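You operate a simulated robot arm through the tools that you are given. There is no shell and no other tool. Be economical: measure what you need, move in short steps, check, and stop when the job is done.

Carry out the task below with a simulated two-armed robot. There is one attempt and no reset: what you move stays moved.

TASK
Pick up the brown vase with one hand, pass it to the other hand and put it on the top of the beige desk. Fetch the small white pad and set it on the gold frame. Put the blue cloth on the desk top away in the cloth tray. Pull the brush drawer open. Any order will do. Set down upright: brown vase.

Only the result counts: the job must be done as asked and must still hold three seconds after the hand-in. Knocking over, shifting, dropping, spilling or breaking anything else fails it. Flat cloth is picked up by pressing the open fingertips on it (5 to 10 N) and closing them slowly along it; thin cloth reads only 2 to 8 mm in the jaws.

THE ROBOT
Two 6-joint arms with two-finger grippers on one trunk, on a base that drives. Base frame: it is fixed to the floor where the robot stands at the start and does not move with it; the origin is under the middle of the robot, x ahead of it, y to its left, z up; the surface under the hand at the start is at about z = 0.8. Units: m, rad, N and s.
The left shoulder is at the start at [0.03, 0.178, 0.988], the right one opposite. With the tool pointing down near the work surface each hand reaches from about 0.46 to 0.84 m from the robot's upright axis, wherever it stands, measured 20 degrees to its own side. Places, roughly: blue cloth (15x7x2 cm) [4.1, -1.9, 0.9]; brown vase [0.5, 0, 0.75]; brush drawer [0.2, -2.1, 0.7]; cloth tray (55x14 cm) [-0.9, 4.92, 0.8]; gold frame (15x20x2 cm) [0.1, -2.1, 0.8]; small white pad (8x6x3 cm) [3.7, -1.9, 0.9]; top of the beige desk [-1.1, -0.1, 0.9]. Payload 2.54 kg a hand.
The TCP of each hand is the grasp point between the finger pads, 0.03 m short of the fingertips. In the tool frame z runs along the fingers and y along their closing line. The gripper opens to 0.116 m. The gripper's body begins 0.095 m behind the TCP.
Orientation is that of the tool frame in the base frame, as a unit quaternion [w, x, y, z]. With the fingers straight down and closing along the base's y, the tool's x points along the base's -x, its y along +y and its z along -z.

THE INTERFACE
- The arms move only by the tool servo_tool. It takes "left_deltas", "right_deltas" or both (then of equal length, played together; a hand with none holds still); each is a list of rows, each an object (a shift or turn left out is 0, a gripper value left out holds the last) with "grip": the closure, from 0 (fully open) to 1 (shut); "travel": the shift along the tool's x, y, z in m, a list of three; "delta_rot": the turn, a rotation vector about the tool's x, y, z in rad, a list of three. In form: [{"grip": grip, "travel": [x, y, z], "delta_rot": [ax, ay, az]}, ...]. A call has 1 to 20 rows; each row shifts and turns the commanded pose from where the row before left it, along the tool's axes as they then stand. A row lasts 0.2 s, in which the tool goes at most 0.05 m and 0.15 rad; a call with a longer step from one row to the next is refused whole, and so is a gripper value outside its range. A pose out of reach is approached as far as the arm can. The call stops where the force on the tool passes 40 N (or 10 N more than at its start, if that is more) or the arm is blocked; 0.2 s more then pass. The fingers move at their own pace (about 0.153 m/s each) and stop on an object; they squeeze with about 22 N. The grip force told is the motor's: it shows also when the fingers shut on nothing. Time passes only in rows, and 0.2 s behind the last, so rows that do not move let the fingers close. It gives the time, the measured TCP pose, the force on the tool (base axes), the opening and the grip force at its end, in the units of the frame above (readings bear some noise), with the torque about the TCP (base axes, N m) and any sound that the robot's microphone picked up.
- Cameras (640 x 400 px; columns grow to the right, rows downward): "scene" is now at [0.0415, 0.0109, 1.7044]; the picture's right is [0.14, -0.99, 0.00], its down [-0.81, -0.11, -0.58] and it looks along [0.58, 0.08, -0.81] (base axes); focal length 263 px, centre (320, 200). "left" rides on the left gripper at [0.069, 0.015, -0.122] in its tool frame; the picture's right is [-0.21, 0.98, 0.00], its down [-0.83, -0.18, -0.53] and it looks along [-0.52, -0.11, 0.85] (tool axes); focal length 251 px, centre (320, 200). "right" rides on the right gripper at [0.069, -0.015, -0.122] in its tool frame; the picture's right is [0.21, 0.98, 0.00], its down [-0.83, 0.18, -0.53] and it looks along [-0.52, 0.11, 0.85] (tool axes); focal length 251 px, centre (320, 200). There is no depth. A picture from a camera that has moved, and an enlarged one, comes with that camera's place and axes in the base frame and with its lens.
- snapshot(camera): a new picture of that camera. No time passes.
- slide_trunk(by): slides the trunk up (or, below 0, down) by that many m; the arms and the scene camera ride with it, the base frame stays. It gives what a move gives, with no picture.
- base_move(legs): drives the robot by 1 to 6 legs, each [ahead, left, turn to the left] in m, m and rad, along the robot's own axes; the way and the turn of a leg run together, so that a leg with both is an arc; at most 1.5 m and 3.142 rad a leg. The arms and the cameras ride along, it lands a little off, and it stops where it bumps. It gives what a move gives.
- head_to(pan, tilt): turns the head with the scene camera to pan (to the left, within 2.496 rad either way) and tilt (down, from -0.506 to 1.204), counted from straight ahead of the robot. It gives what a move gives.
- close_up(camera, box): a new picture of the part [left, top, right, bottom] of that camera's present view, enlarged. No time passes.
- finish_job(): hands the job in; it is judged then, once.

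Go step by step. Nothing tells you exact positions but the pictures and the camera data: compare them with the known pose of the tool, close in by small moves and look again before you grip or let go. The budget is 165 turns and 122 pictures, counting those below and the enlarged ones. Unless the task says otherwise, let go and move clear before handing in.

The tools are called after ">>>" as name(argument=value, ...) on one line, values as JSON. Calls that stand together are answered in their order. servo_tool: Moves the arms, as the interface text tells. Its arguments: {"type":"object","properties":{"left_deltas":{"type":"array","items":{"type":"object","properties":{"grip":{"type":"number"},"travel":{"type":"array","items":{"type":"number"}},"delta_rot":{"type":"array","items":{"type":"number"}}}}},"right_deltas":{"type":"array","items":{"type":"object","properties":{"grip":{"type":"number"},"travel":{"type":"array","items":{"type":"number"}},"delta_rot":{"type":"array","items":{"type":"number"}}}}}},"required":[]} The other tools are called the same way: slide_trunk (by) slides the trunk up or down; base_move (legs) drives the base; head_to (pan, tilt) turns the head that bears the scene camera; snapshot (camera) takes a picture; close_up (camera, box) takes an enlarged picture of a part of a camera's view; finish_job () hands the job in.

At the start:

```text
time_s: 0.0
left_ee_pos: [0.5055, 0.3139, 1.0832]
left_ee_rot: [0.0, 0.001, 1.0, 0.0]
left_contact_force: [0.9, 0.2, 0.3]
left_ft_torque: [-0.03, 0.01, -0.02]
left_opening: 0.1161
left_finger_force: 0.0
right_ee_pos: [0.534, -0.0672, 1.0981]
right_ee_rot: [-0.001, 0.0, 1.0, 0.0]
right_contact_force: [-0.9, -0.2, 1.1]
right_ft_torque: [0.03, 0.01, 0.01]
right_opening: 0.1162
right_finger_force: 0.0
trunk travel left (down, up): [-0.2, 0.34]
robot x, y, heading: [0.0007, 0.0023, -0.004]
head pan, tilt: [0.141, 0.951]
```

scene: 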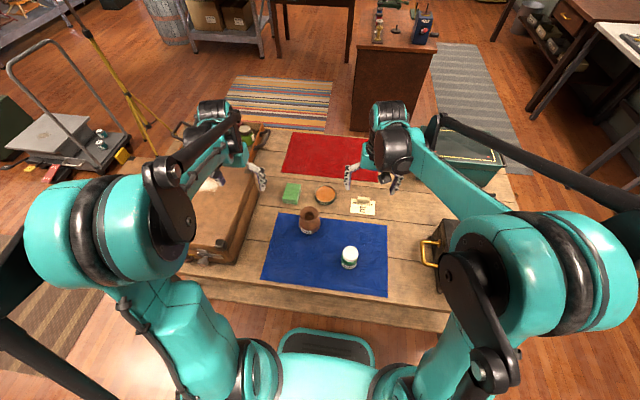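
right: 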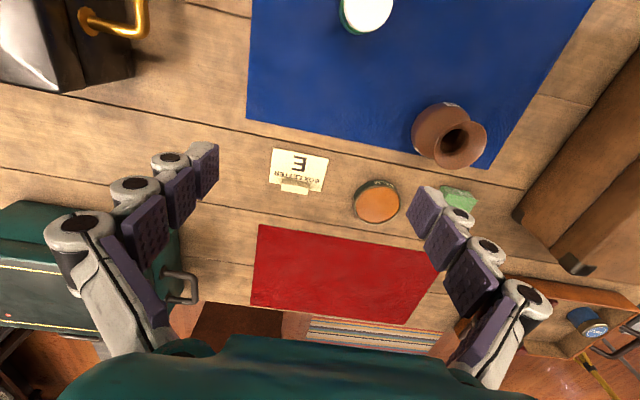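
left: 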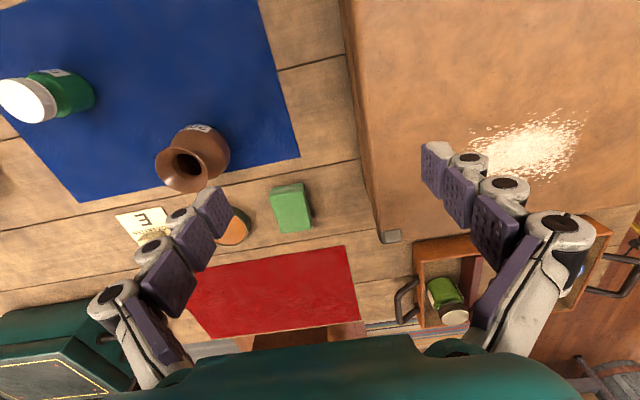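

The vase stands on the blue mat, about (0.57, 0.12). I'll look closer before reaching for it.

>>> close_up(camera="scene", box=[240, 160, 400, 260])

>>> close_up(camera="left", box=[100, 80, 340, 230])

```text
4.00 times, centred on (320, 210) of scene
camera zoom: at [0.0415, 0.0109, 1.7044], right [0.14, -0.99, 0.0], down [-0.81, -0.11, -0.58], along [0.58, 0.08, -0.81], focal length 1051 px, centre (320, 160)
```

zoom: 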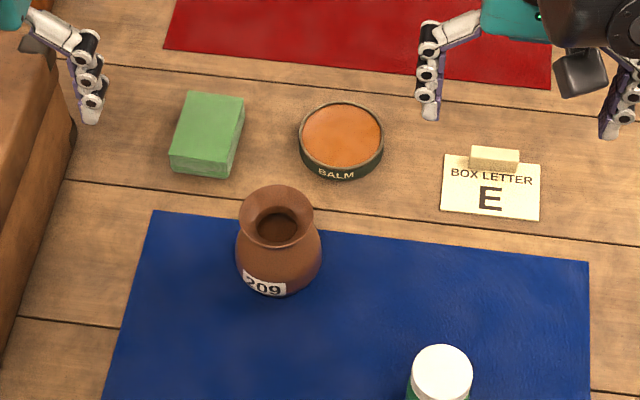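

```text
2.67 times, centred on (220, 155) of left
camera zoom: at [0.4372, 0.3292, 1.2052], right [0.21, 0.98, 0.0], down [0.83, -0.18, 0.53], along [0.52, -0.11, -0.85], focal length 670 px, centre (587, 320)
```

zoom: 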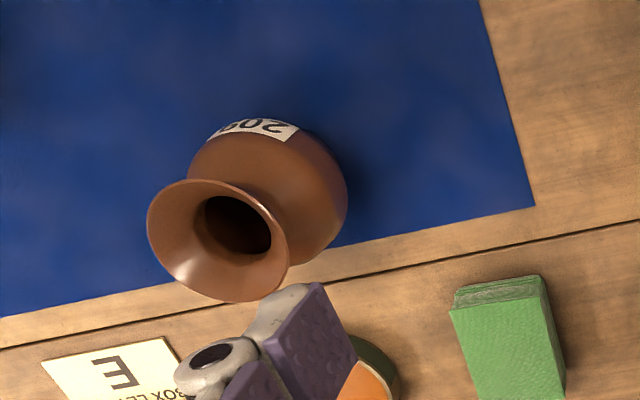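

Rim comes out near (0.543, 0.121, 0.90), body about 8.5 cm across. I move the left hand above it, the right one aside, and look again.

>>> servo_tool(left_deltas=[{"travel": [0, -0.0, 0]}, {"travel": [0, 0, 0]}, {"travel": [-0.0125, -0.0485, 0]}, {"travel": [-0.0125, -0.0485, 0]}, {"travel": [-0.0125, -0.0485, 0]}, {"travel": [0, -0.0485, 0]}], right_deltas=[{"travel": [0, -0.045, 0]}, {"travel": [0, -0.045, 0]}, {"travel": [0, -0.045, 0]}, {"travel": [0, -0.045, 0]}, {"travel": [0, 0, 0]}, {"travel": [0, 0, 0]}])

>>> snapshot(camera="left")

>>> snapshot(camera="scene")

```text
time_s: 1.4
left_ee_pos: [0.5432, 0.1176, 1.0838]
left_ee_rot: [-0.001, 0.0, 1.0, 0.0]
left_contact_force: [0.0, -0.2, -0.7]
left_ft_torque: [0.03, 0.0, 0.01]
left_opening: 0.1161
left_finger_force: 0.1
right_ee_pos: [0.5337, -0.2501, 1.0996]
right_ee_rot: [0.0, 0.0, 1.0, 0.001]
right_contact_force: [-0.2, -0.8, 1.1]
right_ft_torque: [0.03, -0.02, -0.01]
right_opening: 0.1158
right_finger_force: 0.0
trunk travel left (down, up): [-0.2, 0.34]
robot x, y, heading: [-0.0016, 0.0012, -0.003]
head pan, tilt: [0.141, 0.951]
```

```text
116 pictures are left
camera left: at [0.4744, 0.1337, 1.2056], right [0.21, 0.98, 0.0], down [0.83, -0.18, 0.53], along [0.52, -0.11, -0.85], focal length 251 px, centre (320, 200)
```

left: 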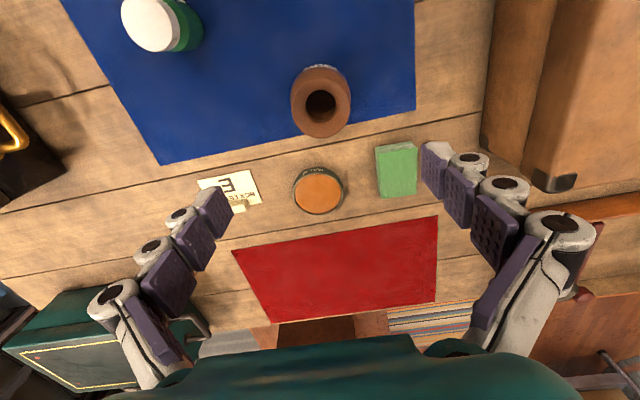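

```text
115 pictures are left
camera scene: at [0.0413, 0.0087, 1.7045], right [0.14, -0.99, 0.0], down [-0.81, -0.11, -0.58], along [0.58, 0.08, -0.81], focal length 263 px, centre (320, 200)
```

scene: 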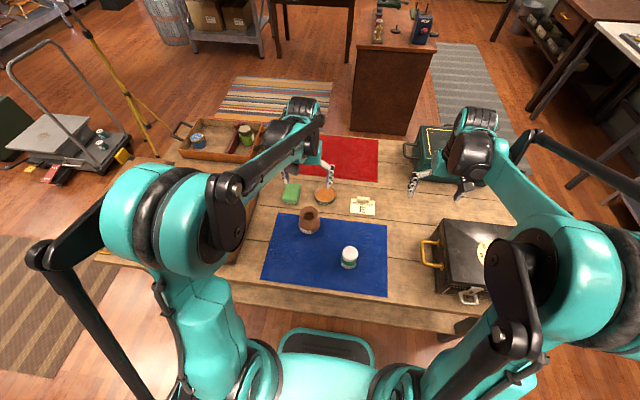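

The vase axis is near (0.537, 0.122). I lower to just above the rim and recheck.

>>> servo_tool(left_deltas=[{"travel": [0.006, 0.004, 0.04]}, {"travel": [0, 0, 0.04]}, {"travel": [0, 0, 0.02]}])

>>> snapshot(camera="left")

>>> close_up(camera="scene", box=[240, 150, 400, 250])

```text
time_s: 2.2
left_ee_pos: [0.5381, 0.1254, 0.9845]
left_ee_rot: [0.0, 0.0, 1.0, 0.001]
left_contact_force: [1.0, -0.5, -0.4]
left_ft_torque: [0.01, 0.0, 0.02]
left_opening: 0.1155
left_finger_force: 0.0
right_ee_pos: [0.5343, -0.25, 1.1006]
right_ee_rot: [0.0, 0.0, 1.0, 0.0]
right_contact_force: [-0.4, -0.5, 0.7]
right_ft_torque: [0.03, 0.0, -0.01]
right_opening: 0.1159
right_finger_force: 0.0
trunk travel left (down, up): [-0.2, 0.34]
robot x, y, heading: [0.0014, -0.0002, -0.005]
head pan, tilt: [0.141, 0.951]
```

```text
114 pictures are left
camera left: at [0.4689, 0.1397, 1.1049], right [0.21, 0.98, 0.0], down [0.83, -0.18, 0.53], along [0.52, -0.11, -0.85], focal length 251 px, centre (320, 200)
```

left: 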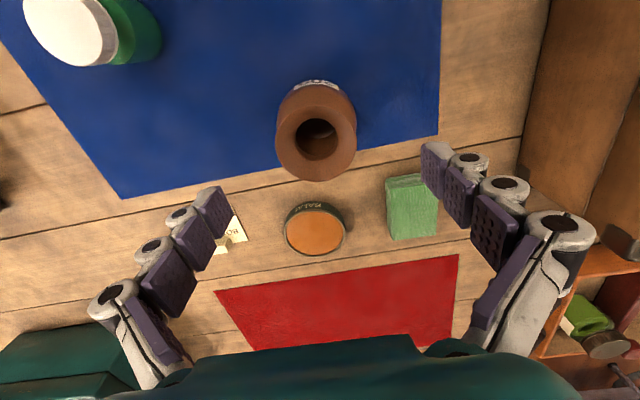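

```text
4.00 times, centred on (320, 200) of scene
camera zoom: at [0.0417, 0.0106, 1.7044], right [0.14, -0.99, 0.0], down [-0.81, -0.11, -0.58], along [0.58, 0.08, -0.81], focal length 1051 px, centre (320, 200)
```

zoom: 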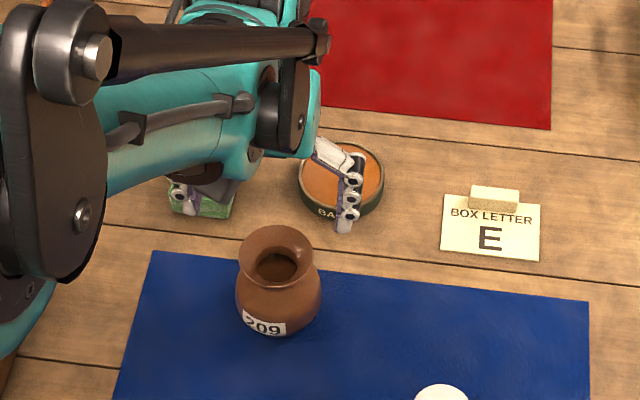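

Rim confirmed at (0.532, 0.123, 0.90) and the neighbours are clear. I descend to z≈0.85 and close.

>>> servo_tool(left_deltas=[{"travel": [0.006, -0.002, 0.035]}, {"travel": [0, 0, 0.035]}, {"travel": [0, 0, 0.035]}, {"travel": [0, 0, 0.028]}, {"grip": 1}, {"grip": 1}, {"grip": 1}, {"grip": 1}])

>>> snapshot(camera="left")

```text
time_s: 4.0
left_ee_pos: [0.5311, 0.1219, 0.8513]
left_ee_rot: [0.0, 0.0, 1.0, 0.0]
left_contact_force: [-0.7, 0.8, -0.3]
left_ft_torque: [-0.01, 0.01, 0.02]
left_opening: 0.0789
left_finger_force: 22.1
right_ee_pos: [0.5336, -0.2488, 1.1002]
right_ee_rot: [0.0, 0.0, 1.0, 0.0]
right_contact_force: [-0.1, -0.2, -0.5]
right_ft_torque: [0.01, -0.01, -0.03]
right_opening: 0.1161
right_finger_force: 0.1
trunk travel left (down, up): [-0.2, 0.34]
robot x, y, heading: [0.0004, 0.0021, 0.003]
head pan, tilt: [0.141, 0.951]
```

```text
112 pictures are left
camera left: at [0.4628, 0.1372, 0.9722], right [0.21, 0.98, 0.0], down [0.83, -0.18, 0.53], along [0.52, -0.11, -0.85], focal length 251 px, centre (320, 200)
```

left: 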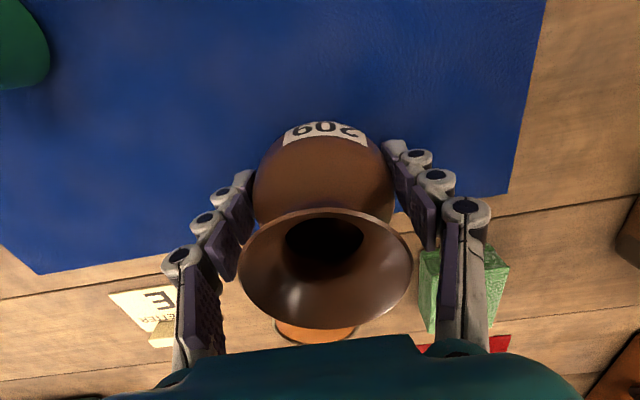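

The vase is held (79 mm). I lift it and turn the right hand to approach level from the right.

>>> servo_tool(left_deltas=[{"travel": [0, 0, -0.02]}, {"travel": [0, 0, -0.03]}, {"travel": [0, 0, -0.03]}, {"travel": [0, 0, -0.03]}, {"travel": [0, 0, -0.03]}, {"travel": [0, 0, -0.03]}, {"travel": [0, 0, -0.03]}, {"travel": [0, 0.0, -0.02]}])

>>> servo_tool(right_deltas=[{"delta_rot": [0, 0, 0.143]}, {"delta_rot": [0, 0, 0.143]}, {"delta_rot": [0, 0, 0.143]}, {"delta_rot": [0, 0, 0.143]}, {"delta_rot": [0, 0, 0.143]}, {"delta_rot": [0, 0, 0.143]}, {"delta_rot": [0, 0, 0.143]}, {"delta_rot": [0, 0, 0.143]}, {"delta_rot": [0, 0, 0.143]}, {"delta_rot": [0, 0, 0.143]}, {"delta_rot": [0, 0, 0.141]}])

>>> servo_tool(right_deltas=[{"delta_rot": [0, 0.14, 0]}, {"delta_rot": [0, 0.14, 0]}, {"delta_rot": [0, 0.14, 0]}, {"delta_rot": [0, 0.14, 0]}, {"delta_rot": [0, 0.14, 0]}, {"delta_rot": [0, 0.14, 0]}, {"delta_rot": [0, 0.14, 0]}, {"delta_rot": [0, 0.14, 0]}, {"delta_rot": [0, 0.14, 0]}])

>>> snapshot(camera="right")

>>> snapshot(camera="scene")

```text
time_s: 5.8
left_ee_pos: [0.5312, 0.1229, 1.0718]
left_ee_rot: [0.0, 0.0, 1.0, 0.0]
left_contact_force: [0.4, 0.4, -2.7]
left_ft_torque: [0.0, 0.0, -0.01]
left_opening: 0.0786
left_finger_force: 22.1
right_ee_pos: [0.5338, -0.2485, 1.1001]
right_ee_rot: [-0.001, 0.0, 1.0, 0.0]
right_contact_force: [-0.6, 0.4, -0.2]
right_ft_torque: [0.01, -0.02, -0.03]
right_opening: 0.1161
right_finger_force: 0.1
trunk travel left (down, up): [-0.2, 0.34]
robot x, y, heading: [-0.0024, -0.0009, -0.001]
head pan, tilt: [0.141, 0.951]
```

```text
time_s: 8.2
left_ee_pos: [0.5323, 0.1218, 1.0715]
left_ee_rot: [0.0, 0.0, 1.0, 0.0]
left_contact_force: [0.4, 0.1, -2.0]
left_ft_torque: [-0.01, 0.0, -0.01]
left_opening: 0.0786
left_finger_force: 21.9
right_ee_pos: [0.5345, -0.2474, 1.0986]
right_ee_rot: [0.0, 0.708, 0.707, 0.0]
right_contact_force: [0.6, 0.5, 0.0]
right_ft_torque: [0.0, 0.01, -0.04]
right_opening: 0.1158
right_finger_force: 0.0
trunk travel left (down, up): [-0.2, 0.34]
robot x, y, heading: [-0.0007, 0.0004, 0.003]
head pan, tilt: [0.141, 0.951]
```

```text
time_s: 10.2
left_ee_pos: [0.5329, 0.122, 1.0702]
left_ee_rot: [0.0, 0.001, 1.0, 0.0]
left_contact_force: [0.6, 0.2, -1.7]
left_ft_torque: [-0.01, 0.05, 0.0]
left_opening: 0.0785
left_finger_force: 22.2
right_ee_pos: [0.5526, -0.2154, 1.0982]
right_ee_rot: [-0.412, 0.575, 0.569, 0.419]
right_contact_force: [-0.3, -0.9, -0.3]
right_ft_torque: [0.03, -0.03, 0.02]
right_opening: 0.1159
right_finger_force: 0.1
right hand out of reach, approached as far as the arm can: row 8, 9
trunk travel left (down, up): [-0.2, 0.34]
robot x, y, heading: [-0.0004, 0.0023, 0.001]
head pan, tilt: [0.141, 0.951]
```

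```text
111 pictures are left
camera right: at [0.5356, -0.31, 1.2015], right [0.98, 0.05, 0.21], down [0.17, -0.77, -0.62], along [0.13, 0.64, -0.76], focal length 251 px, centre (320, 200)
```

right: 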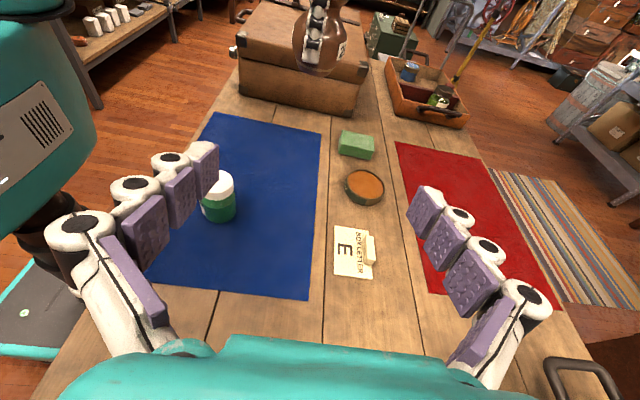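

```text
110 pictures are left
camera scene: at [0.0429, 0.0104, 1.7044], right [0.14, -0.99, 0.0], down [-0.81, -0.11, -0.58], along [0.57, 0.08, -0.81], focal length 263 px, centre (320, 200)
```

scene: 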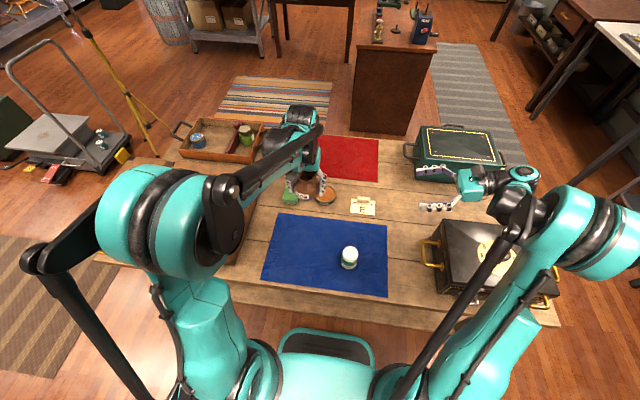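

The vase hangs level in the left hand and the right hand points at it, about 18° downward. I bring the right hand to a pre-grasp point 14 cm short.

>>> servo_tool(right_deltas=[{"travel": [0.0123, 0, 0.0373]}, {"travel": [0.0123, 0, 0.0373]}, {"travel": [0.0123, 0, 0.0373]}, {"travel": [0.0123, 0, 0.0373]}, {"travel": [0.0123, 0, 0.0373]}, {"travel": [0.0123, 0, 0.0373]}])

>>> snapshot(camera="right")

>>> close_up(camera="scene", box=[220, 90, 460, 240])

```text
time_s: 11.6
left_ee_pos: [0.5311, 0.124, 1.0705]
left_ee_rot: [0.0, 0.0, 1.0, 0.001]
left_contact_force: [-0.6, -0.1, -2.1]
left_ft_torque: [-0.03, 0.04, -0.01]
left_opening: 0.0786
left_finger_force: 22.1
right_ee_pos: [0.552, 0.0203, 1.1008]
right_ee_rot: [-0.416, 0.572, 0.572, 0.416]
right_contact_force: [-0.9, 0.4, 0.7]
right_ft_torque: [-0.06, -0.02, 0.02]
right_opening: 0.1159
right_finger_force: 0.0
trunk travel left (down, up): [-0.2, 0.34]
robot x, y, heading: [-0.0022, -0.0032, -0.005]
head pan, tilt: [0.141, 0.951]
```

```text
109 pictures are left
camera right: at [0.5363, -0.0742, 1.2043], right [0.98, 0.07, 0.2], down [0.18, -0.76, -0.62], along [0.11, 0.64, -0.76], focal length 251 px, centre (320, 200)
```

right: 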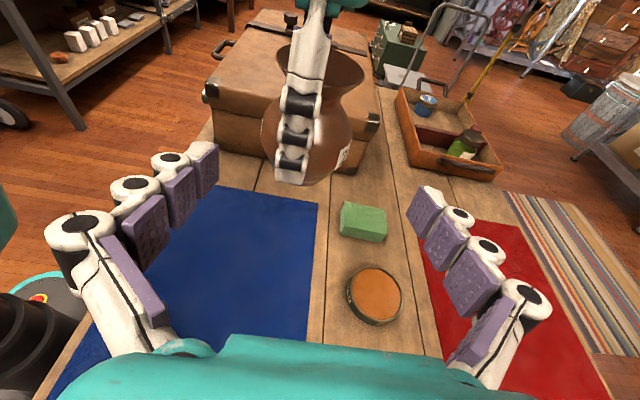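

```text
2.67 times, centred on (340, 165) of scene
camera zoom: at [0.0417, 0.0121, 1.7044], right [0.14, -0.99, 0.0], down [-0.81, -0.12, -0.58], along [0.58, 0.08, -0.81], focal length 701 px, centre (267, 293)
```

zoom: 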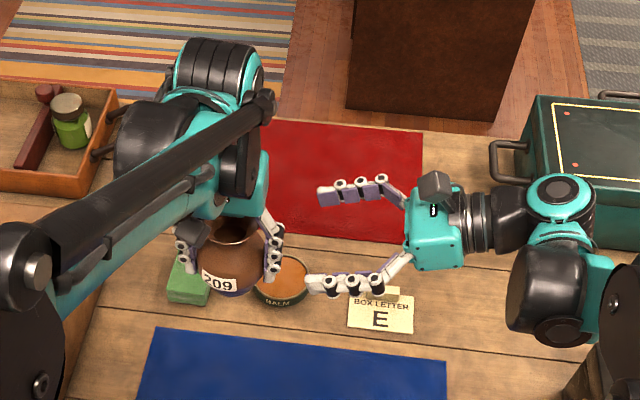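

The right hand is centred once shifted 2 cm in x. I align, advance 11 cm, then look before closing.

>>> servo_tool(right_deltas=[{"travel": [-0.009, -0.02, 0]}, {"travel": [0, 0, 0.025]}, {"travel": [0, 0, 0.025]}, {"travel": [0, 0, 0.02]}, {"travel": [0, 0, 0.02]}, {"travel": [0, 0, 0.02]}])

>>> snapshot(camera="right")

>>> close_up(camera="scene", box=[220, 90, 460, 240])

```text
time_s: 13.0
left_ee_pos: [0.5324, 0.1229, 1.0715]
left_ee_rot: [0.0, 0.0, 1.0, 0.0]
left_contact_force: [-0.4, 0.5, -1.4]
left_ft_torque: [0.02, -0.03, -0.02]
left_opening: 0.0786
left_finger_force: 22.0
right_ee_pos: [0.5326, 0.1244, 1.0589]
right_ee_rot: [-0.416, 0.572, 0.571, 0.417]
right_contact_force: [-0.1, -0.3, 0.0]
right_ft_torque: [0.02, -0.01, 0.0]
right_opening: 0.1161
right_finger_force: 0.2
trunk travel left (down, up): [-0.2, 0.34]
robot x, y, heading: [-0.0033, -0.0016, 0.001]
head pan, tilt: [0.141, 0.951]
```

```text
107 pictures are left
camera right: at [0.5169, 0.0285, 1.1614], right [0.98, 0.07, 0.2], down [0.18, -0.76, -0.62], along [0.11, 0.65, -0.76], focal length 251 px, centre (320, 200)
```

right: 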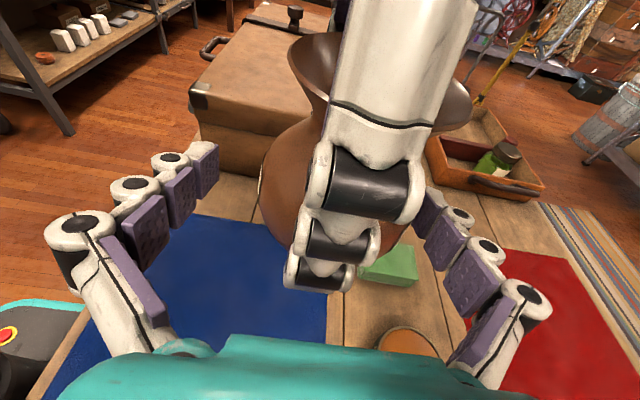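

```text
2.67 times, centred on (340, 165) of scene
camera zoom: at [0.0421, 0.0116, 1.7044], right [0.14, -0.99, 0.0], down [-0.81, -0.11, -0.58], along [0.57, 0.08, -0.81], focal length 701 px, centre (267, 293)
```

zoom: 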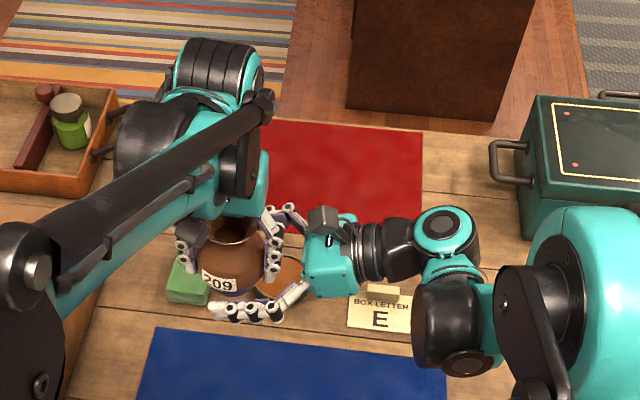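

The right fingers straddle the vase front and back with no contact. I close the right hand.

>>> servo_tool(right_deltas=[{"grip": 1}, {"grip": 1}, {"grip": 1}, {"grip": 1}])

```text
time_s: 14.0
left_ee_pos: [0.5312, 0.1234, 1.0709]
left_ee_rot: [0.0, 0.0, 1.0, 0.0]
left_contact_force: [-18.8, 12.8, 3.7]
left_ft_torque: [0.32, 0.26, 0.21]
left_opening: 0.0776
left_finger_force: 22.0
right_ee_pos: [0.5324, 0.1224, 1.0584]
right_ee_rot: [-0.416, 0.572, 0.572, 0.416]
right_contact_force: [17.8, -12.5, -3.0]
right_ft_torque: [-0.14, -0.04, -0.22]
right_opening: 0.0814
right_finger_force: 21.8
trunk travel left (down, up): [-0.2, 0.34]
robot x, y, heading: [0.0006, 0.0005, 0.002]
head pan, tilt: [0.141, 0.951]
```

The right hand holds too, with some strain between the hands. I ease it with a few mm of shift before opening the left.

>>> servo_tool(right_deltas=[{"travel": [0, 0.003, -0.002]}, {}])

```text
time_s: 14.6
left_ee_pos: [0.5333, 0.1216, 1.0709]
left_ee_rot: [0.002, 0.001, 1.0, -0.001]
left_contact_force: [1.6, 1.3, 11.8]
left_ft_torque: [0.06, 0.14, 0.52]
left_opening: 0.0775
left_finger_force: 22.3
right_ee_pos: [0.5335, 0.1218, 1.0596]
right_ee_rot: [-0.417, 0.571, 0.573, 0.415]
right_contact_force: [-1.5, -0.9, -12.6]
right_ft_torque: [-0.04, -0.19, -0.47]
right_opening: 0.0808
right_finger_force: 21.9
trunk travel left (down, up): [-0.2, 0.34]
robot x, y, heading: [-0.0018, 0.0007, -0.003]
head pan, tilt: [0.141, 0.951]
```

The strain is gone. I open the left hand and raise it clear.

>>> servo_tool(left_deltas=[{"grip": 0.6}, {"grip": 0.1}, {"grip": 0.08}, {"grip": 0.08, "travel": [0, 0, -0.02]}, {"travel": [0, 0, -0.03]}, {"travel": [0, 0, -0.04]}, {"travel": [0, 0, -0.04]}, {"travel": [0, 0.04, -0.04]}, {"travel": [0, 0.045, 0]}, {"travel": [0, 0.045, 0]}, {"travel": [0, 0.045, 0]}])

>>> snapshot(camera="right")

>>> snapshot(camera="scene")

```text
refused: row 8 steps farther than a row can; nothing moved
```

```text
105 pictures are left
camera right: at [0.5188, 0.0264, 1.1621], right [0.98, 0.07, 0.2], down [0.18, -0.76, -0.62], along [0.11, 0.65, -0.76], focal length 251 px, centre (320, 200)
```

right: 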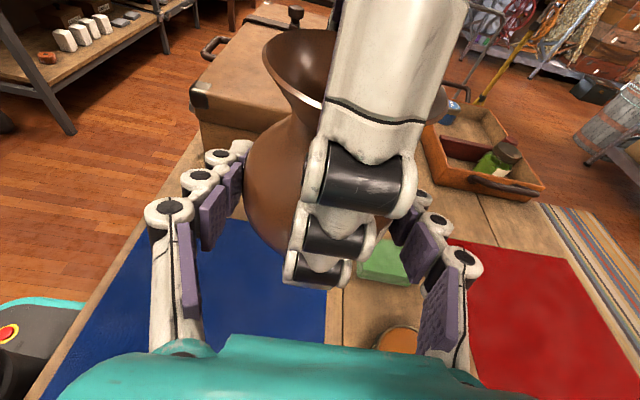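

```text
104 pictures are left
camera scene: at [0.0417, 0.011, 1.7044], right [0.14, -0.99, 0.0], down [-0.81, -0.11, -0.58], along [0.58, 0.08, -0.81], focal length 263 px, centre (320, 200)
```

scene: 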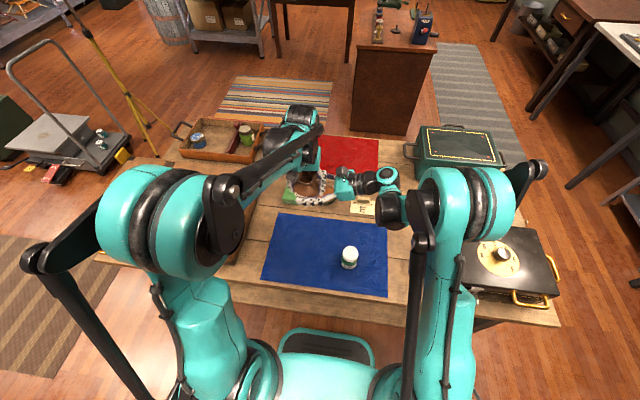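

The move was refused for one over-long row. I resend it with shorter steps.

>>> servo_tool(left_deltas=[{"grip": 0.6}, {"grip": 0.1}, {"grip": 0.08}, {"grip": 0.08, "travel": [0, 0, -0.02]}, {"travel": [0, 0, -0.03]}, {"travel": [0, 0, -0.04]}, {"travel": [0, 0, -0.04]}, {"travel": [0, 0, -0.04]}, {"travel": [0, 0.045, 0]}, {"travel": [0, 0.045, 0]}, {"travel": [0, 0.045, 0]}])

>>> snapshot(camera="right")

>>> head_to(pan=2.4, tilt=0.6)

>>> snapshot(camera="scene")

>>> head_to(pan=-2.4, tilt=0.6)

>>> snapshot(camera="scene")

```text
time_s: 17.0
left_ee_pos: [0.5328, 0.2597, 1.2403]
left_ee_rot: [0.0, 0.0, 1.0, -0.001]
left_contact_force: [-0.8, 0.0, 0.7]
left_ft_torque: [-0.06, 0.01, 0.01]
left_opening: 0.1067
left_finger_force: 0.0
right_ee_pos: [0.5341, 0.123, 1.0599]
right_ee_rot: [-0.416, 0.572, 0.572, 0.416]
right_contact_force: [-0.7, 1.1, -0.6]
right_ft_torque: [-0.03, 0.04, -0.02]
right_opening: 0.0813
right_finger_force: 22.4
trunk travel left (down, up): [-0.2, 0.34]
robot x, y, heading: [-0.0001, 0.001, 0.0]
head pan, tilt: [0.141, 0.951]
```

```text
103 pictures are left
camera right: at [0.5201, 0.027, 1.1621], right [0.98, 0.07, 0.2], down [0.18, -0.76, -0.62], along [0.11, 0.64, -0.76], focal length 251 px, centre (320, 200)
```

right: 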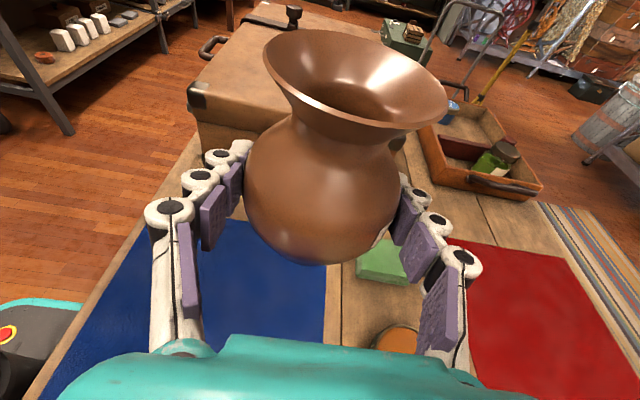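

```text
time_s: 19.1
left_ee_pos: [0.5318, 0.2567, 1.241]
left_ee_rot: [0.0, 0.0, 1.0, 0.0]
left_contact_force: [-0.4, -0.5, 0.1]
left_ft_torque: [0.01, 0.03, 0.0]
left_opening: 0.1068
left_finger_force: 0.0
right_ee_pos: [0.536, 0.1213, 1.0587]
right_ee_rot: [-0.417, 0.571, 0.572, 0.416]
right_contact_force: [0.1, 0.4, -0.4]
right_ft_torque: [0.04, -0.02, 0.01]
right_opening: 0.0808
right_finger_force: 22.3
trunk travel left (down, up): [-0.2, 0.34]
robot x, y, heading: [0.0004, 0.0004, 0.0]
head pan, tilt: [2.4, 0.6]
```

```text
102 pictures are left
camera scene: at [-0.0953, 0.0605, 1.7329], right [0.68, 0.74, 0.0], down [0.42, -0.38, -0.83], along [-0.61, 0.56, -0.56], focal length 263 px, centre (320, 200)
```

scene: 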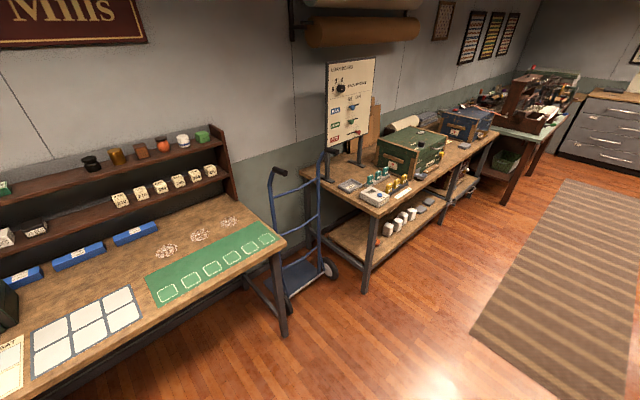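

```text
time_s: 22.9
left_ee_pos: [0.5328, 0.2574, 1.2408]
left_ee_rot: [0.0, 0.0, 1.0, 0.0]
left_contact_force: [-0.3, 0.9, -0.4]
left_ft_torque: [0.03, 0.01, 0.03]
left_opening: 0.1067
left_finger_force: 0.1
right_ee_pos: [0.5341, 0.1214, 1.0591]
right_ee_rot: [-0.417, 0.571, 0.572, 0.416]
right_contact_force: [-0.5, 1.2, -0.7]
right_ft_torque: [0.03, 0.0, -0.01]
right_opening: 0.0808
right_finger_force: 22.4
trunk travel left (down, up): [-0.2, 0.34]
robot x, y, heading: [-0.0001, -0.0032, -0.0]
head pan, tilt: [-2.4, 0.6]
```

```text
101 pictures are left
camera scene: at [-0.0953, -0.059, 1.733], right [-0.68, 0.74, 0.0], down [0.42, 0.38, -0.83], along [-0.61, -0.56, -0.56], focal length 263 px, centre (320, 200)
```

scene: 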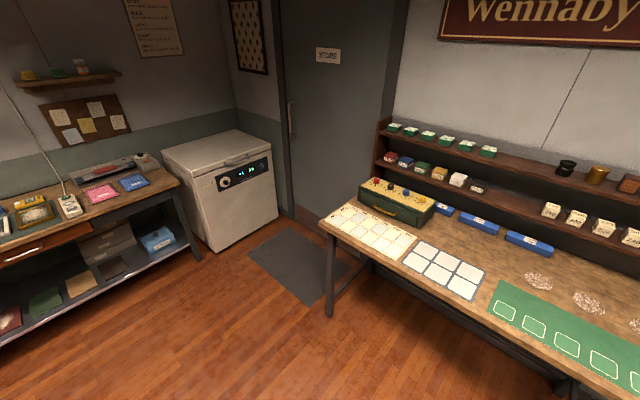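

The vase is now in the right hand only. The beige desk is the workbench behind me; I raise the trunk, back off, turn round and look at its top.

>>> slide_trunk(by=0.12)

>>> base_move(legs=[[-0.25, 0, 0], [0, 0, 1.57], [0, 0, 1.57]])

>>> head_to(pan=0, tilt=0.8)

>>> snapshot(camera="scene")

>>> snapshot(camera="right")

```text
time_s: 24.4
left_ee_pos: [0.5324, 0.2576, 1.361]
left_ee_rot: [0.0, 0.0, 1.0, 0.0]
left_contact_force: [0.0, 0.0, -0.9]
left_ft_torque: [-0.03, 0.01, -0.05]
left_opening: 0.107
left_finger_force: 0.0
right_ee_pos: [0.5353, 0.122, 1.178]
right_ee_rot: [-0.417, 0.572, 0.571, 0.416]
right_contact_force: [-0.1, -0.1, -2.4]
right_ft_torque: [-0.01, 0.01, 0.0]
right_opening: 0.0809
right_finger_force: 22.5
trunk travel left (down, up): [-0.32, 0.22]
robot x, y, heading: [0.0023, 0.0011, -0.0]
head pan, tilt: [-2.4, 0.6]
```

```text
time_s: 33.8
left_ee_pos: [-0.7882, -0.2462, 1.3613]
left_ee_rot: [0.0, 1.0, -0.012, 0.0]
left_contact_force: [-0.7, 1.2, 0.1]
left_ft_torque: [0.01, 0.0, -0.02]
left_opening: 0.1066
left_finger_force: 0.2
right_ee_pos: [-0.788, -0.1094, 1.1801]
right_ee_rot: [-0.421, -0.565, 0.578, -0.412]
right_contact_force: [-0.2, 0.3, -3.0]
right_ft_torque: [-0.02, -0.02, -0.03]
right_opening: 0.0807
right_finger_force: 22.1
trunk travel left (down, up): [-0.32, 0.22]
robot x, y, heading: [-0.247, 0.0011, 3.118]
head pan, tilt: [-2.4, 0.6]
```

```text
time_s: 36.0
left_ee_pos: [-0.7879, -0.2466, 1.3617]
left_ee_rot: [0.0, 1.0, -0.012, 0.0]
left_contact_force: [0.7, -0.4, 0.6]
left_ft_torque: [0.01, -0.02, 0.03]
left_opening: 0.1066
left_finger_force: 0.0
right_ee_pos: [-0.7866, -0.1095, 1.1789]
right_ee_rot: [-0.421, -0.565, 0.578, -0.412]
right_contact_force: [-0.6, -0.2, -2.1]
right_ft_torque: [0.01, -0.02, -0.02]
right_opening: 0.0808
right_finger_force: 22.0
trunk travel left (down, up): [-0.32, 0.22]
robot x, y, heading: [-0.2499, 0.0019, 3.12]
head pan, tilt: [0.0, 0.799]
```

```text
100 pictures are left
camera scene: at [-0.3023, 0.0016, 1.836], right [0.02, 1.0, 0.0], down [0.72, -0.02, -0.7], along [-0.7, 0.02, -0.72], focal length 263 px, centre (320, 200)
```

scene: 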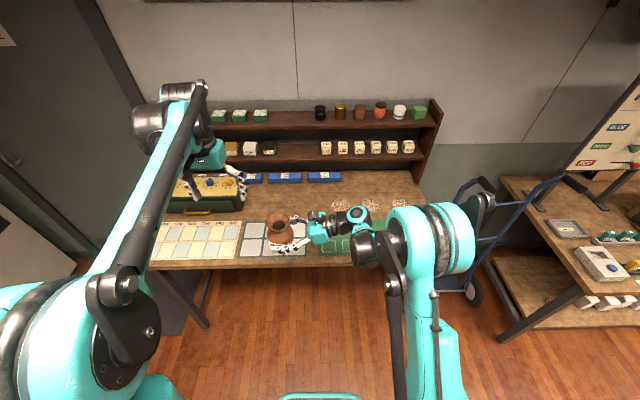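

```text
99 pictures are left
camera right: at [-0.7709, -0.0156, 1.2823], right [-0.98, -0.04, 0.2], down [-0.16, 0.76, -0.62], along [-0.13, -0.64, -0.76], focal length 251 px, centre (320, 200)
```

right: 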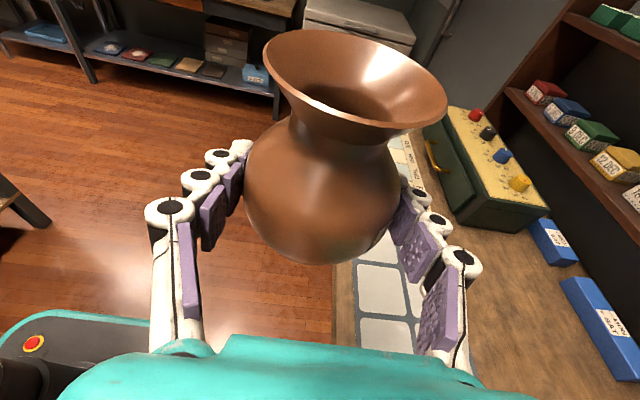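

I zoom in on the desk top to choose a bare spot.

>>> close_up(camera="scene", box=[140, 150, 460, 350])

```text
2.00 times, centred on (300, 250) of scene
camera zoom: at [-0.3023, 0.0016, 1.836], right [0.02, 1.0, 0.0], down [0.72, -0.02, -0.7], along [-0.7, 0.02, -0.72], focal length 525 px, centre (360, 100)
```

zoom: 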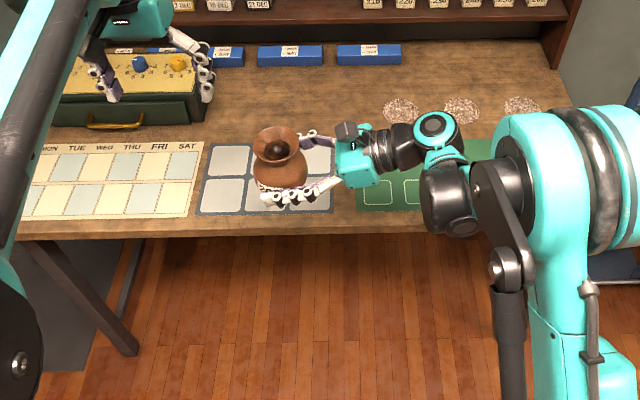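

There is bare desk at about (-1.19, 0.0) between the grid mat and the blue trays. I bring the vase in front of the right shoulder, extend, and drive up.

>>> servo_tool(right_deltas=[{"travel": [-0.0123, 0.015, -0.038]}, {"travel": [-0.0123, 0.015, -0.038]}, {"travel": [-0.0123, 0.015, -0.038]}, {"travel": [0, 0.015, 0]}])

>>> base_move(legs=[[0.32, 0, 0]])

>>> head_to(pan=0, tilt=0.95)

>>> snapshot(camera="scene")

>>> snapshot(camera="right")

```text
time_s: 37.0
left_ee_pos: [-0.7887, -0.2466, 1.3612]
left_ee_rot: [0.0, 1.0, -0.011, 0.0]
left_contact_force: [-0.6, -0.4, -0.1]
left_ft_torque: [0.06, -0.01, 0.0]
left_opening: 0.1067
left_finger_force: 0.1
right_ee_pos: [-0.8459, 0.0111, 1.179]
right_ee_rot: [-0.421, -0.565, 0.578, -0.412]
right_contact_force: [-0.6, -0.6, -2.6]
right_ft_torque: [0.01, -0.03, 0.0]
right_opening: 0.0811
right_finger_force: 22.0
trunk travel left (down, up): [-0.32, 0.22]
robot x, y, heading: [-0.2521, 0.0017, 3.119]
head pan, tilt: [0.0, 0.799]
```

```text
time_s: 39.2
left_ee_pos: [-1.1075, -0.2395, 1.3613]
left_ee_rot: [0.001, 1.0, -0.012, 0.0]
left_contact_force: [0.0, -0.1, -0.1]
left_ft_torque: [0.01, -0.03, -0.01]
left_opening: 0.1065
left_finger_force: 0.2
right_ee_pos: [-1.1656, 0.0187, 1.1785]
right_ee_rot: [-0.421, -0.565, 0.577, -0.413]
right_contact_force: [-1.0, 0.8, -3.1]
right_ft_torque: [0.01, -0.04, -0.03]
right_opening: 0.081
right_finger_force: 22.3
trunk travel left (down, up): [-0.32, 0.22]
robot x, y, heading: [-0.5731, 0.0045, 3.117]
head pan, tilt: [0.0, 0.799]
```

```text
time_s: 39.9
left_ee_pos: [-1.1078, -0.2374, 1.361]
left_ee_rot: [0.0, 1.0, -0.011, 0.0]
left_contact_force: [-0.2, 1.0, 0.2]
left_ft_torque: [0.02, 0.01, 0.0]
left_opening: 0.1068
left_finger_force: 0.0
right_ee_pos: [-1.1668, 0.0184, 1.1788]
right_ee_rot: [-0.421, -0.565, 0.578, -0.412]
right_contact_force: [-0.2, 0.1, -2.9]
right_ft_torque: [-0.03, 0.01, 0.02]
right_opening: 0.0809
right_finger_force: 22.4
trunk travel left (down, up): [-0.32, 0.22]
robot x, y, heading: [-0.5702, 0.0087, 3.117]
head pan, tilt: [0.0, 0.949]
```

```text
97 pictures are left
camera scene: at [-0.6143, 0.0085, 1.8245], right [0.02, 1.0, 0.0], down [0.81, -0.02, -0.58], along [-0.58, 0.01, -0.81], focal length 263 px, centre (320, 200)
```

scene: 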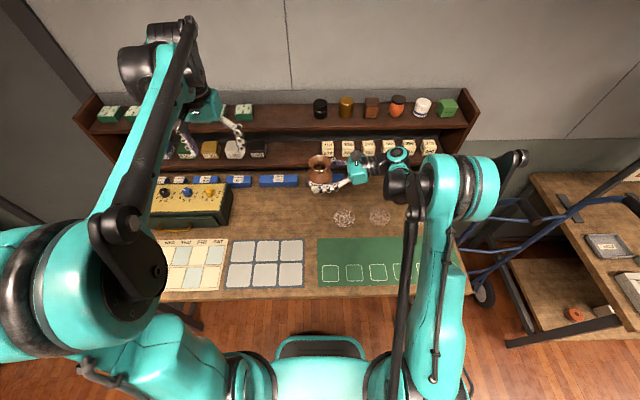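

```text
96 pictures are left
camera right: at [-1.1481, 0.1129, 1.2817], right [-0.98, -0.04, 0.2], down [-0.16, 0.77, -0.62], along [-0.13, -0.64, -0.76], focal length 251 px, centre (320, 200)
```

right: 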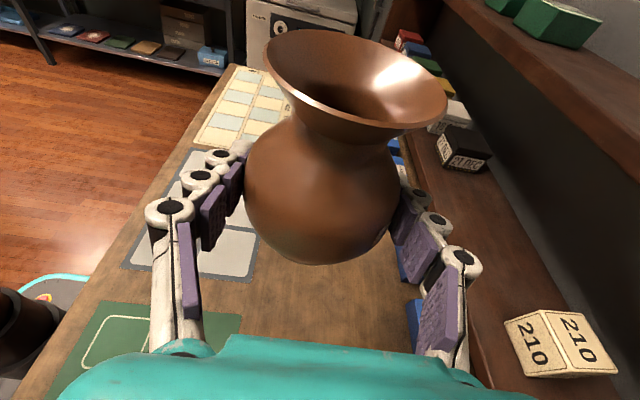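

Vase now hovers at (-1.17, 0.02). I shift it 5 cm left, away from the seed piles, and lower most of the way.

>>> servo_tool(right_deltas=[{"travel": [0.0075, -0.006, 0.024]}, {"travel": [0.0075, -0.006, 0.024]}, {"travel": [-0.038, 0, 0.0124]}, {"travel": [-0.038, 0, 0.0124]}, {"travel": [-0.038, 0, 0.0124]}, {"travel": [-0.038, 0, 0.0124]}, {"travel": [-0.019, 0, 0.0062]}])

>>> close_up(camera="scene", box=[220, 130, 460, 280])

>>> snapshot(camera="right")

```text
time_s: 41.5
left_ee_pos: [-1.1067, -0.2377, 1.3604]
left_ee_rot: [-0.001, 1.0, -0.011, 0.001]
left_contact_force: [-0.4, 0.6, 0.3]
left_ft_torque: [0.01, -0.01, -0.01]
left_opening: 0.1067
left_finger_force: 0.1
right_ee_pos: [-1.1542, -0.032, 0.9967]
right_ee_rot: [-0.421, -0.565, 0.578, -0.412]
right_contact_force: [0.2, -1.1, -1.4]
right_ft_torque: [0.0, -0.03, 0.0]
right_opening: 0.0808
right_finger_force: 21.6
trunk travel left (down, up): [-0.32, 0.22]
robot x, y, heading: [-0.5717, 0.004, 3.121]
head pan, tilt: [0.0, 0.949]
```

```text
2.67 times, centred on (340, 205) of scene
camera zoom: at [-0.6142, 0.0085, 1.8245], right [0.02, 1.0, 0.0], down [0.81, -0.02, -0.58], along [-0.58, 0.01, -0.81], focal length 701 px, centre (267, 187)
```

zoom: 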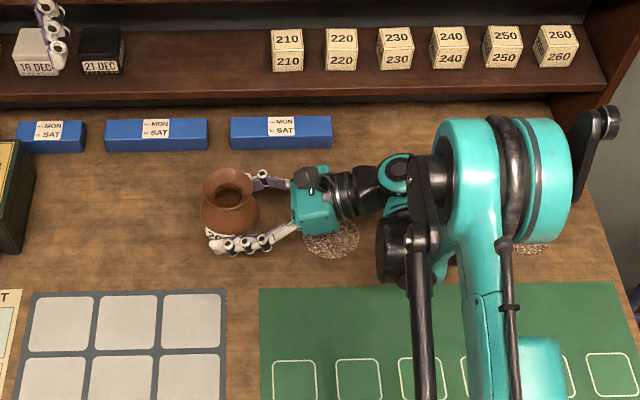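

```text
94 pictures are left
camera right: at [-1.1372, 0.0618, 1.1009], right [-0.98, -0.04, 0.2], down [-0.16, 0.76, -0.62], along [-0.13, -0.64, -0.76], focal length 251 px, centre (320, 200)
```

right: 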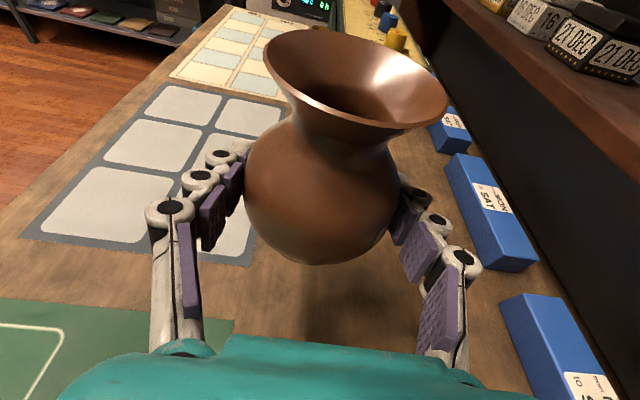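

Clear of the trays, and the gripper stays well above the seed pile. I lower 3 cm, then by small steps until contact.

>>> servo_tool(right_deltas=[{"travel": [-0.0143, 0, 0.0046]}, {"travel": [-0.0143, 0, 0.0046]}, {"travel": [-0.0095, 0, 0.0031]}])

>>> servo_tool(right_deltas=[{"travel": [-0.0038, 0, 0.0012]}])

>>> servo_tool(right_deltas=[{"travel": [-0.0038, 0, 0.0012]}])

>>> servo_tool(right_deltas=[{"travel": [-0.0038, 0, 0.0012]}])

>>> snapshot(camera="right")

```text
time_s: 42.3
left_ee_pos: [-1.1074, -0.2393, 1.3607]
left_ee_rot: [0.0, 1.0, -0.011, 0.0]
left_contact_force: [0.7, -0.1, -0.5]
left_ft_torque: [0.0, 0.0, 0.01]
left_opening: 0.1068
left_finger_force: 0.1
right_ee_pos: [-1.1546, -0.0325, 0.9576]
right_ee_rot: [-0.421, -0.565, 0.579, -0.411]
right_contact_force: [0.2, 0.4, -2.4]
right_ft_torque: [-0.02, 0.02, 0.02]
right_opening: 0.0809
right_finger_force: 21.8
trunk travel left (down, up): [-0.32, 0.22]
robot x, y, heading: [-0.5704, 0.01, 3.12]
head pan, tilt: [0.0, 0.949]
```

```text
time_s: 42.7
left_ee_pos: [-1.1074, -0.2386, 1.3614]
left_ee_rot: [0.0, 1.0, -0.012, 0.0]
left_contact_force: [0.1, -0.3, 0.0]
left_ft_torque: [-0.04, 0.01, 0.0]
left_opening: 0.1068
left_finger_force: 0.0
right_ee_pos: [-1.1548, -0.0327, 0.9537]
right_ee_rot: [-0.421, -0.565, 0.578, -0.412]
right_contact_force: [0.0, -0.9, -2.3]
right_ft_torque: [-0.01, -0.01, -0.01]
right_opening: 0.0806
right_finger_force: 22.1
trunk travel left (down, up): [-0.32, 0.22]
robot x, y, heading: [-0.5706, 0.0084, 3.12]
head pan, tilt: [0.0, 0.949]
```

```text
time_s: 43.1
left_ee_pos: [-1.1073, -0.2384, 1.3616]
left_ee_rot: [0.0, 1.0, -0.011, 0.0]
left_contact_force: [0.6, -1.1, -0.3]
left_ft_torque: [0.01, 0.0, -0.02]
left_opening: 0.1068
left_finger_force: 0.1
right_ee_pos: [-1.1551, -0.0333, 0.9504]
right_ee_rot: [-0.422, -0.564, 0.578, -0.412]
right_contact_force: [1.3, 1.2, -2.3]
right_ft_torque: [-0.01, 0.02, 0.03]
right_opening: 0.081
right_finger_force: 21.8
trunk travel left (down, up): [-0.32, 0.22]
robot x, y, heading: [-0.5708, 0.0098, 3.118]
head pan, tilt: [0.0, 0.949]
```

```text
time_s: 43.5
left_ee_pos: [-1.1076, -0.2386, 1.3613]
left_ee_rot: [0.0, 1.0, -0.011, 0.0]
left_contact_force: [-0.2, -0.7, -0.4]
left_ft_torque: [0.01, 0.01, 0.01]
left_opening: 0.1066
left_finger_force: 0.1
right_ee_pos: [-1.1541, -0.0329, 0.9464]
right_ee_rot: [-0.421, -0.565, 0.578, -0.412]
right_contact_force: [0.1, -1.2, -2.5]
right_ft_torque: [0.0, 0.0, 0.0]
right_opening: 0.0812
right_finger_force: 22.3
trunk travel left (down, up): [-0.32, 0.22]
robot x, y, heading: [-0.5681, 0.0064, 3.117]
head pan, tilt: [0.0, 0.949]
```

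```text
93 pictures are left
camera right: at [-1.1368, 0.0616, 1.0493], right [-0.98, -0.04, 0.2], down [-0.16, 0.77, -0.62], along [-0.13, -0.64, -0.76], focal length 251 px, centre (320, 200)
```

right: 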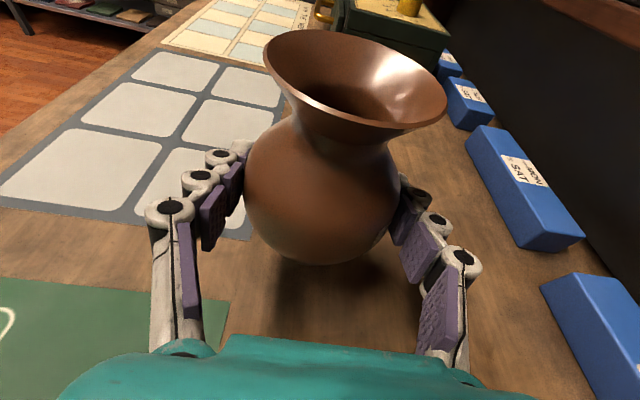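

No contact yet; the shadow is closing in. I keep stepping down.

>>> servo_tool(right_deltas=[{"travel": [-0.0029, 0, 0.0009]}, {}])

>>> servo_tool(right_deltas=[{"travel": [-0.0029, 0, 0.0009]}, {}])

>>> servo_tool(right_deltas=[{"travel": [-0.0029, 0, 0.0009]}, {}])

```text
time_s: 44.1
left_ee_pos: [-1.1071, -0.2371, 1.3617]
left_ee_rot: [0.001, 1.0, -0.012, 0.0]
left_contact_force: [-0.5, 0.2, -0.2]
left_ft_torque: [0.0, -0.01, 0.01]
left_opening: 0.1067
left_finger_force: 0.0
right_ee_pos: [-1.1543, -0.0323, 0.9427]
right_ee_rot: [-0.421, -0.565, 0.577, -0.413]
right_contact_force: [0.0, -0.3, -2.9]
right_ft_torque: [0.0, 0.01, -0.02]
right_opening: 0.0805
right_finger_force: 22.2
trunk travel left (down, up): [-0.32, 0.22]
robot x, y, heading: [-0.5711, 0.0074, 3.12]
head pan, tilt: [0.0, 0.949]
```

```text
time_s: 44.7
left_ee_pos: [-1.1078, -0.2391, 1.3614]
left_ee_rot: [0.0, 1.0, -0.011, 0.0]
left_contact_force: [-1.0, 0.3, -0.4]
left_ft_torque: [0.01, 0.01, 0.01]
left_opening: 0.1065
left_finger_force: 0.1
right_ee_pos: [-1.1543, -0.032, 0.9399]
right_ee_rot: [-0.421, -0.565, 0.577, -0.413]
right_contact_force: [0.1, 0.2, -1.8]
right_ft_torque: [0.02, 0.0, -0.01]
right_opening: 0.0808
right_finger_force: 22.1
trunk travel left (down, up): [-0.32, 0.22]
robot x, y, heading: [-0.5732, 0.007, 3.121]
head pan, tilt: [0.0, 0.949]
```

```text
time_s: 45.3
left_ee_pos: [-1.1082, -0.2375, 1.3624]
left_ee_rot: [0.0, 1.0, -0.012, 0.0]
left_contact_force: [-0.3, 0.0, -0.1]
left_ft_torque: [0.0, 0.01, 0.03]
left_opening: 0.1067
left_finger_force: 0.0
right_ee_pos: [-1.154, -0.0316, 0.9367]
right_ee_rot: [-0.421, -0.565, 0.578, -0.412]
right_contact_force: [-0.4, 0.1, -2.6]
right_ft_torque: [0.02, -0.01, -0.01]
right_opening: 0.0807
right_finger_force: 22.2
trunk travel left (down, up): [-0.32, 0.22]
robot x, y, heading: [-0.5711, 0.0041, 3.119]
head pan, tilt: [0.0, 0.949]
```

Still none, so I continue in 3 mm steps.

>>> servo_tool(right_deltas=[{"travel": [-0.0029, 0, 0.0009]}, {"travel": [-0.0029, 0, 0.0009]}])

>>> servo_tool(right_deltas=[{"travel": [-0.0029, 0, 0.0009]}, {}])

>>> snapshot(camera="right")

```text
time_s: 45.9
left_ee_pos: [-1.1091, -0.2392, 1.3615]
left_ee_rot: [0.0, 1.0, -0.012, -0.001]
left_contact_force: [0.0, -0.4, 0.0]
left_ft_torque: [-0.02, 0.05, 0.02]
left_opening: 0.1067
left_finger_force: 0.0
right_ee_pos: [-1.1536, -0.0318, 0.9312]
right_ee_rot: [-0.421, -0.565, 0.578, -0.412]
right_contact_force: [0.2, 0.4, -2.2]
right_ft_torque: [0.0, -0.01, -0.01]
right_opening: 0.0809
right_finger_force: 22.1
trunk travel left (down, up): [-0.32, 0.22]
robot x, y, heading: [-0.5664, 0.0106, 3.118]
head pan, tilt: [0.0, 0.949]
```

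```text
time_s: 46.5
left_ee_pos: [-1.1073, -0.2377, 1.3614]
left_ee_rot: [0.0, 1.0, -0.011, 0.001]
left_contact_force: [0.6, 0.1, -0.7]
left_ft_torque: [0.01, -0.01, 0.0]
left_opening: 0.1068
left_finger_force: 0.0
right_ee_pos: [-1.1543, -0.0311, 0.9279]
right_ee_rot: [-0.42, -0.566, 0.577, -0.413]
right_contact_force: [-0.6, -0.2, -1.3]
right_ft_torque: [-0.03, 0.01, 0.01]
right_opening: 0.0809
right_finger_force: 21.9
trunk travel left (down, up): [-0.32, 0.22]
robot x, y, heading: [-0.568, 0.0084, 3.119]
head pan, tilt: [0.0, 0.949]
```

```text
92 pictures are left
camera right: at [-1.137, 0.062, 1.0312], right [-0.98, -0.04, 0.2], down [-0.16, 0.77, -0.62], along [-0.13, -0.64, -0.76], focal length 251 px, centre (320, 200)
```

right: 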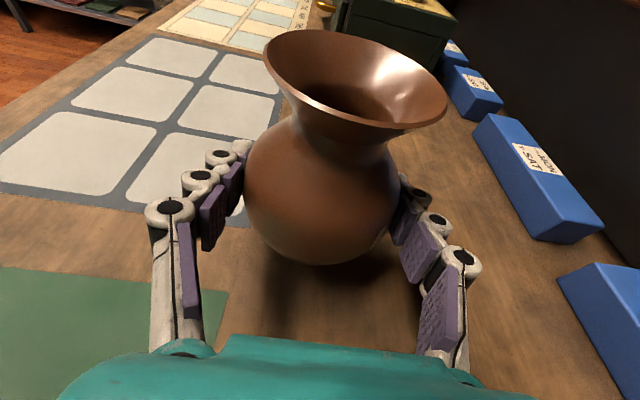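

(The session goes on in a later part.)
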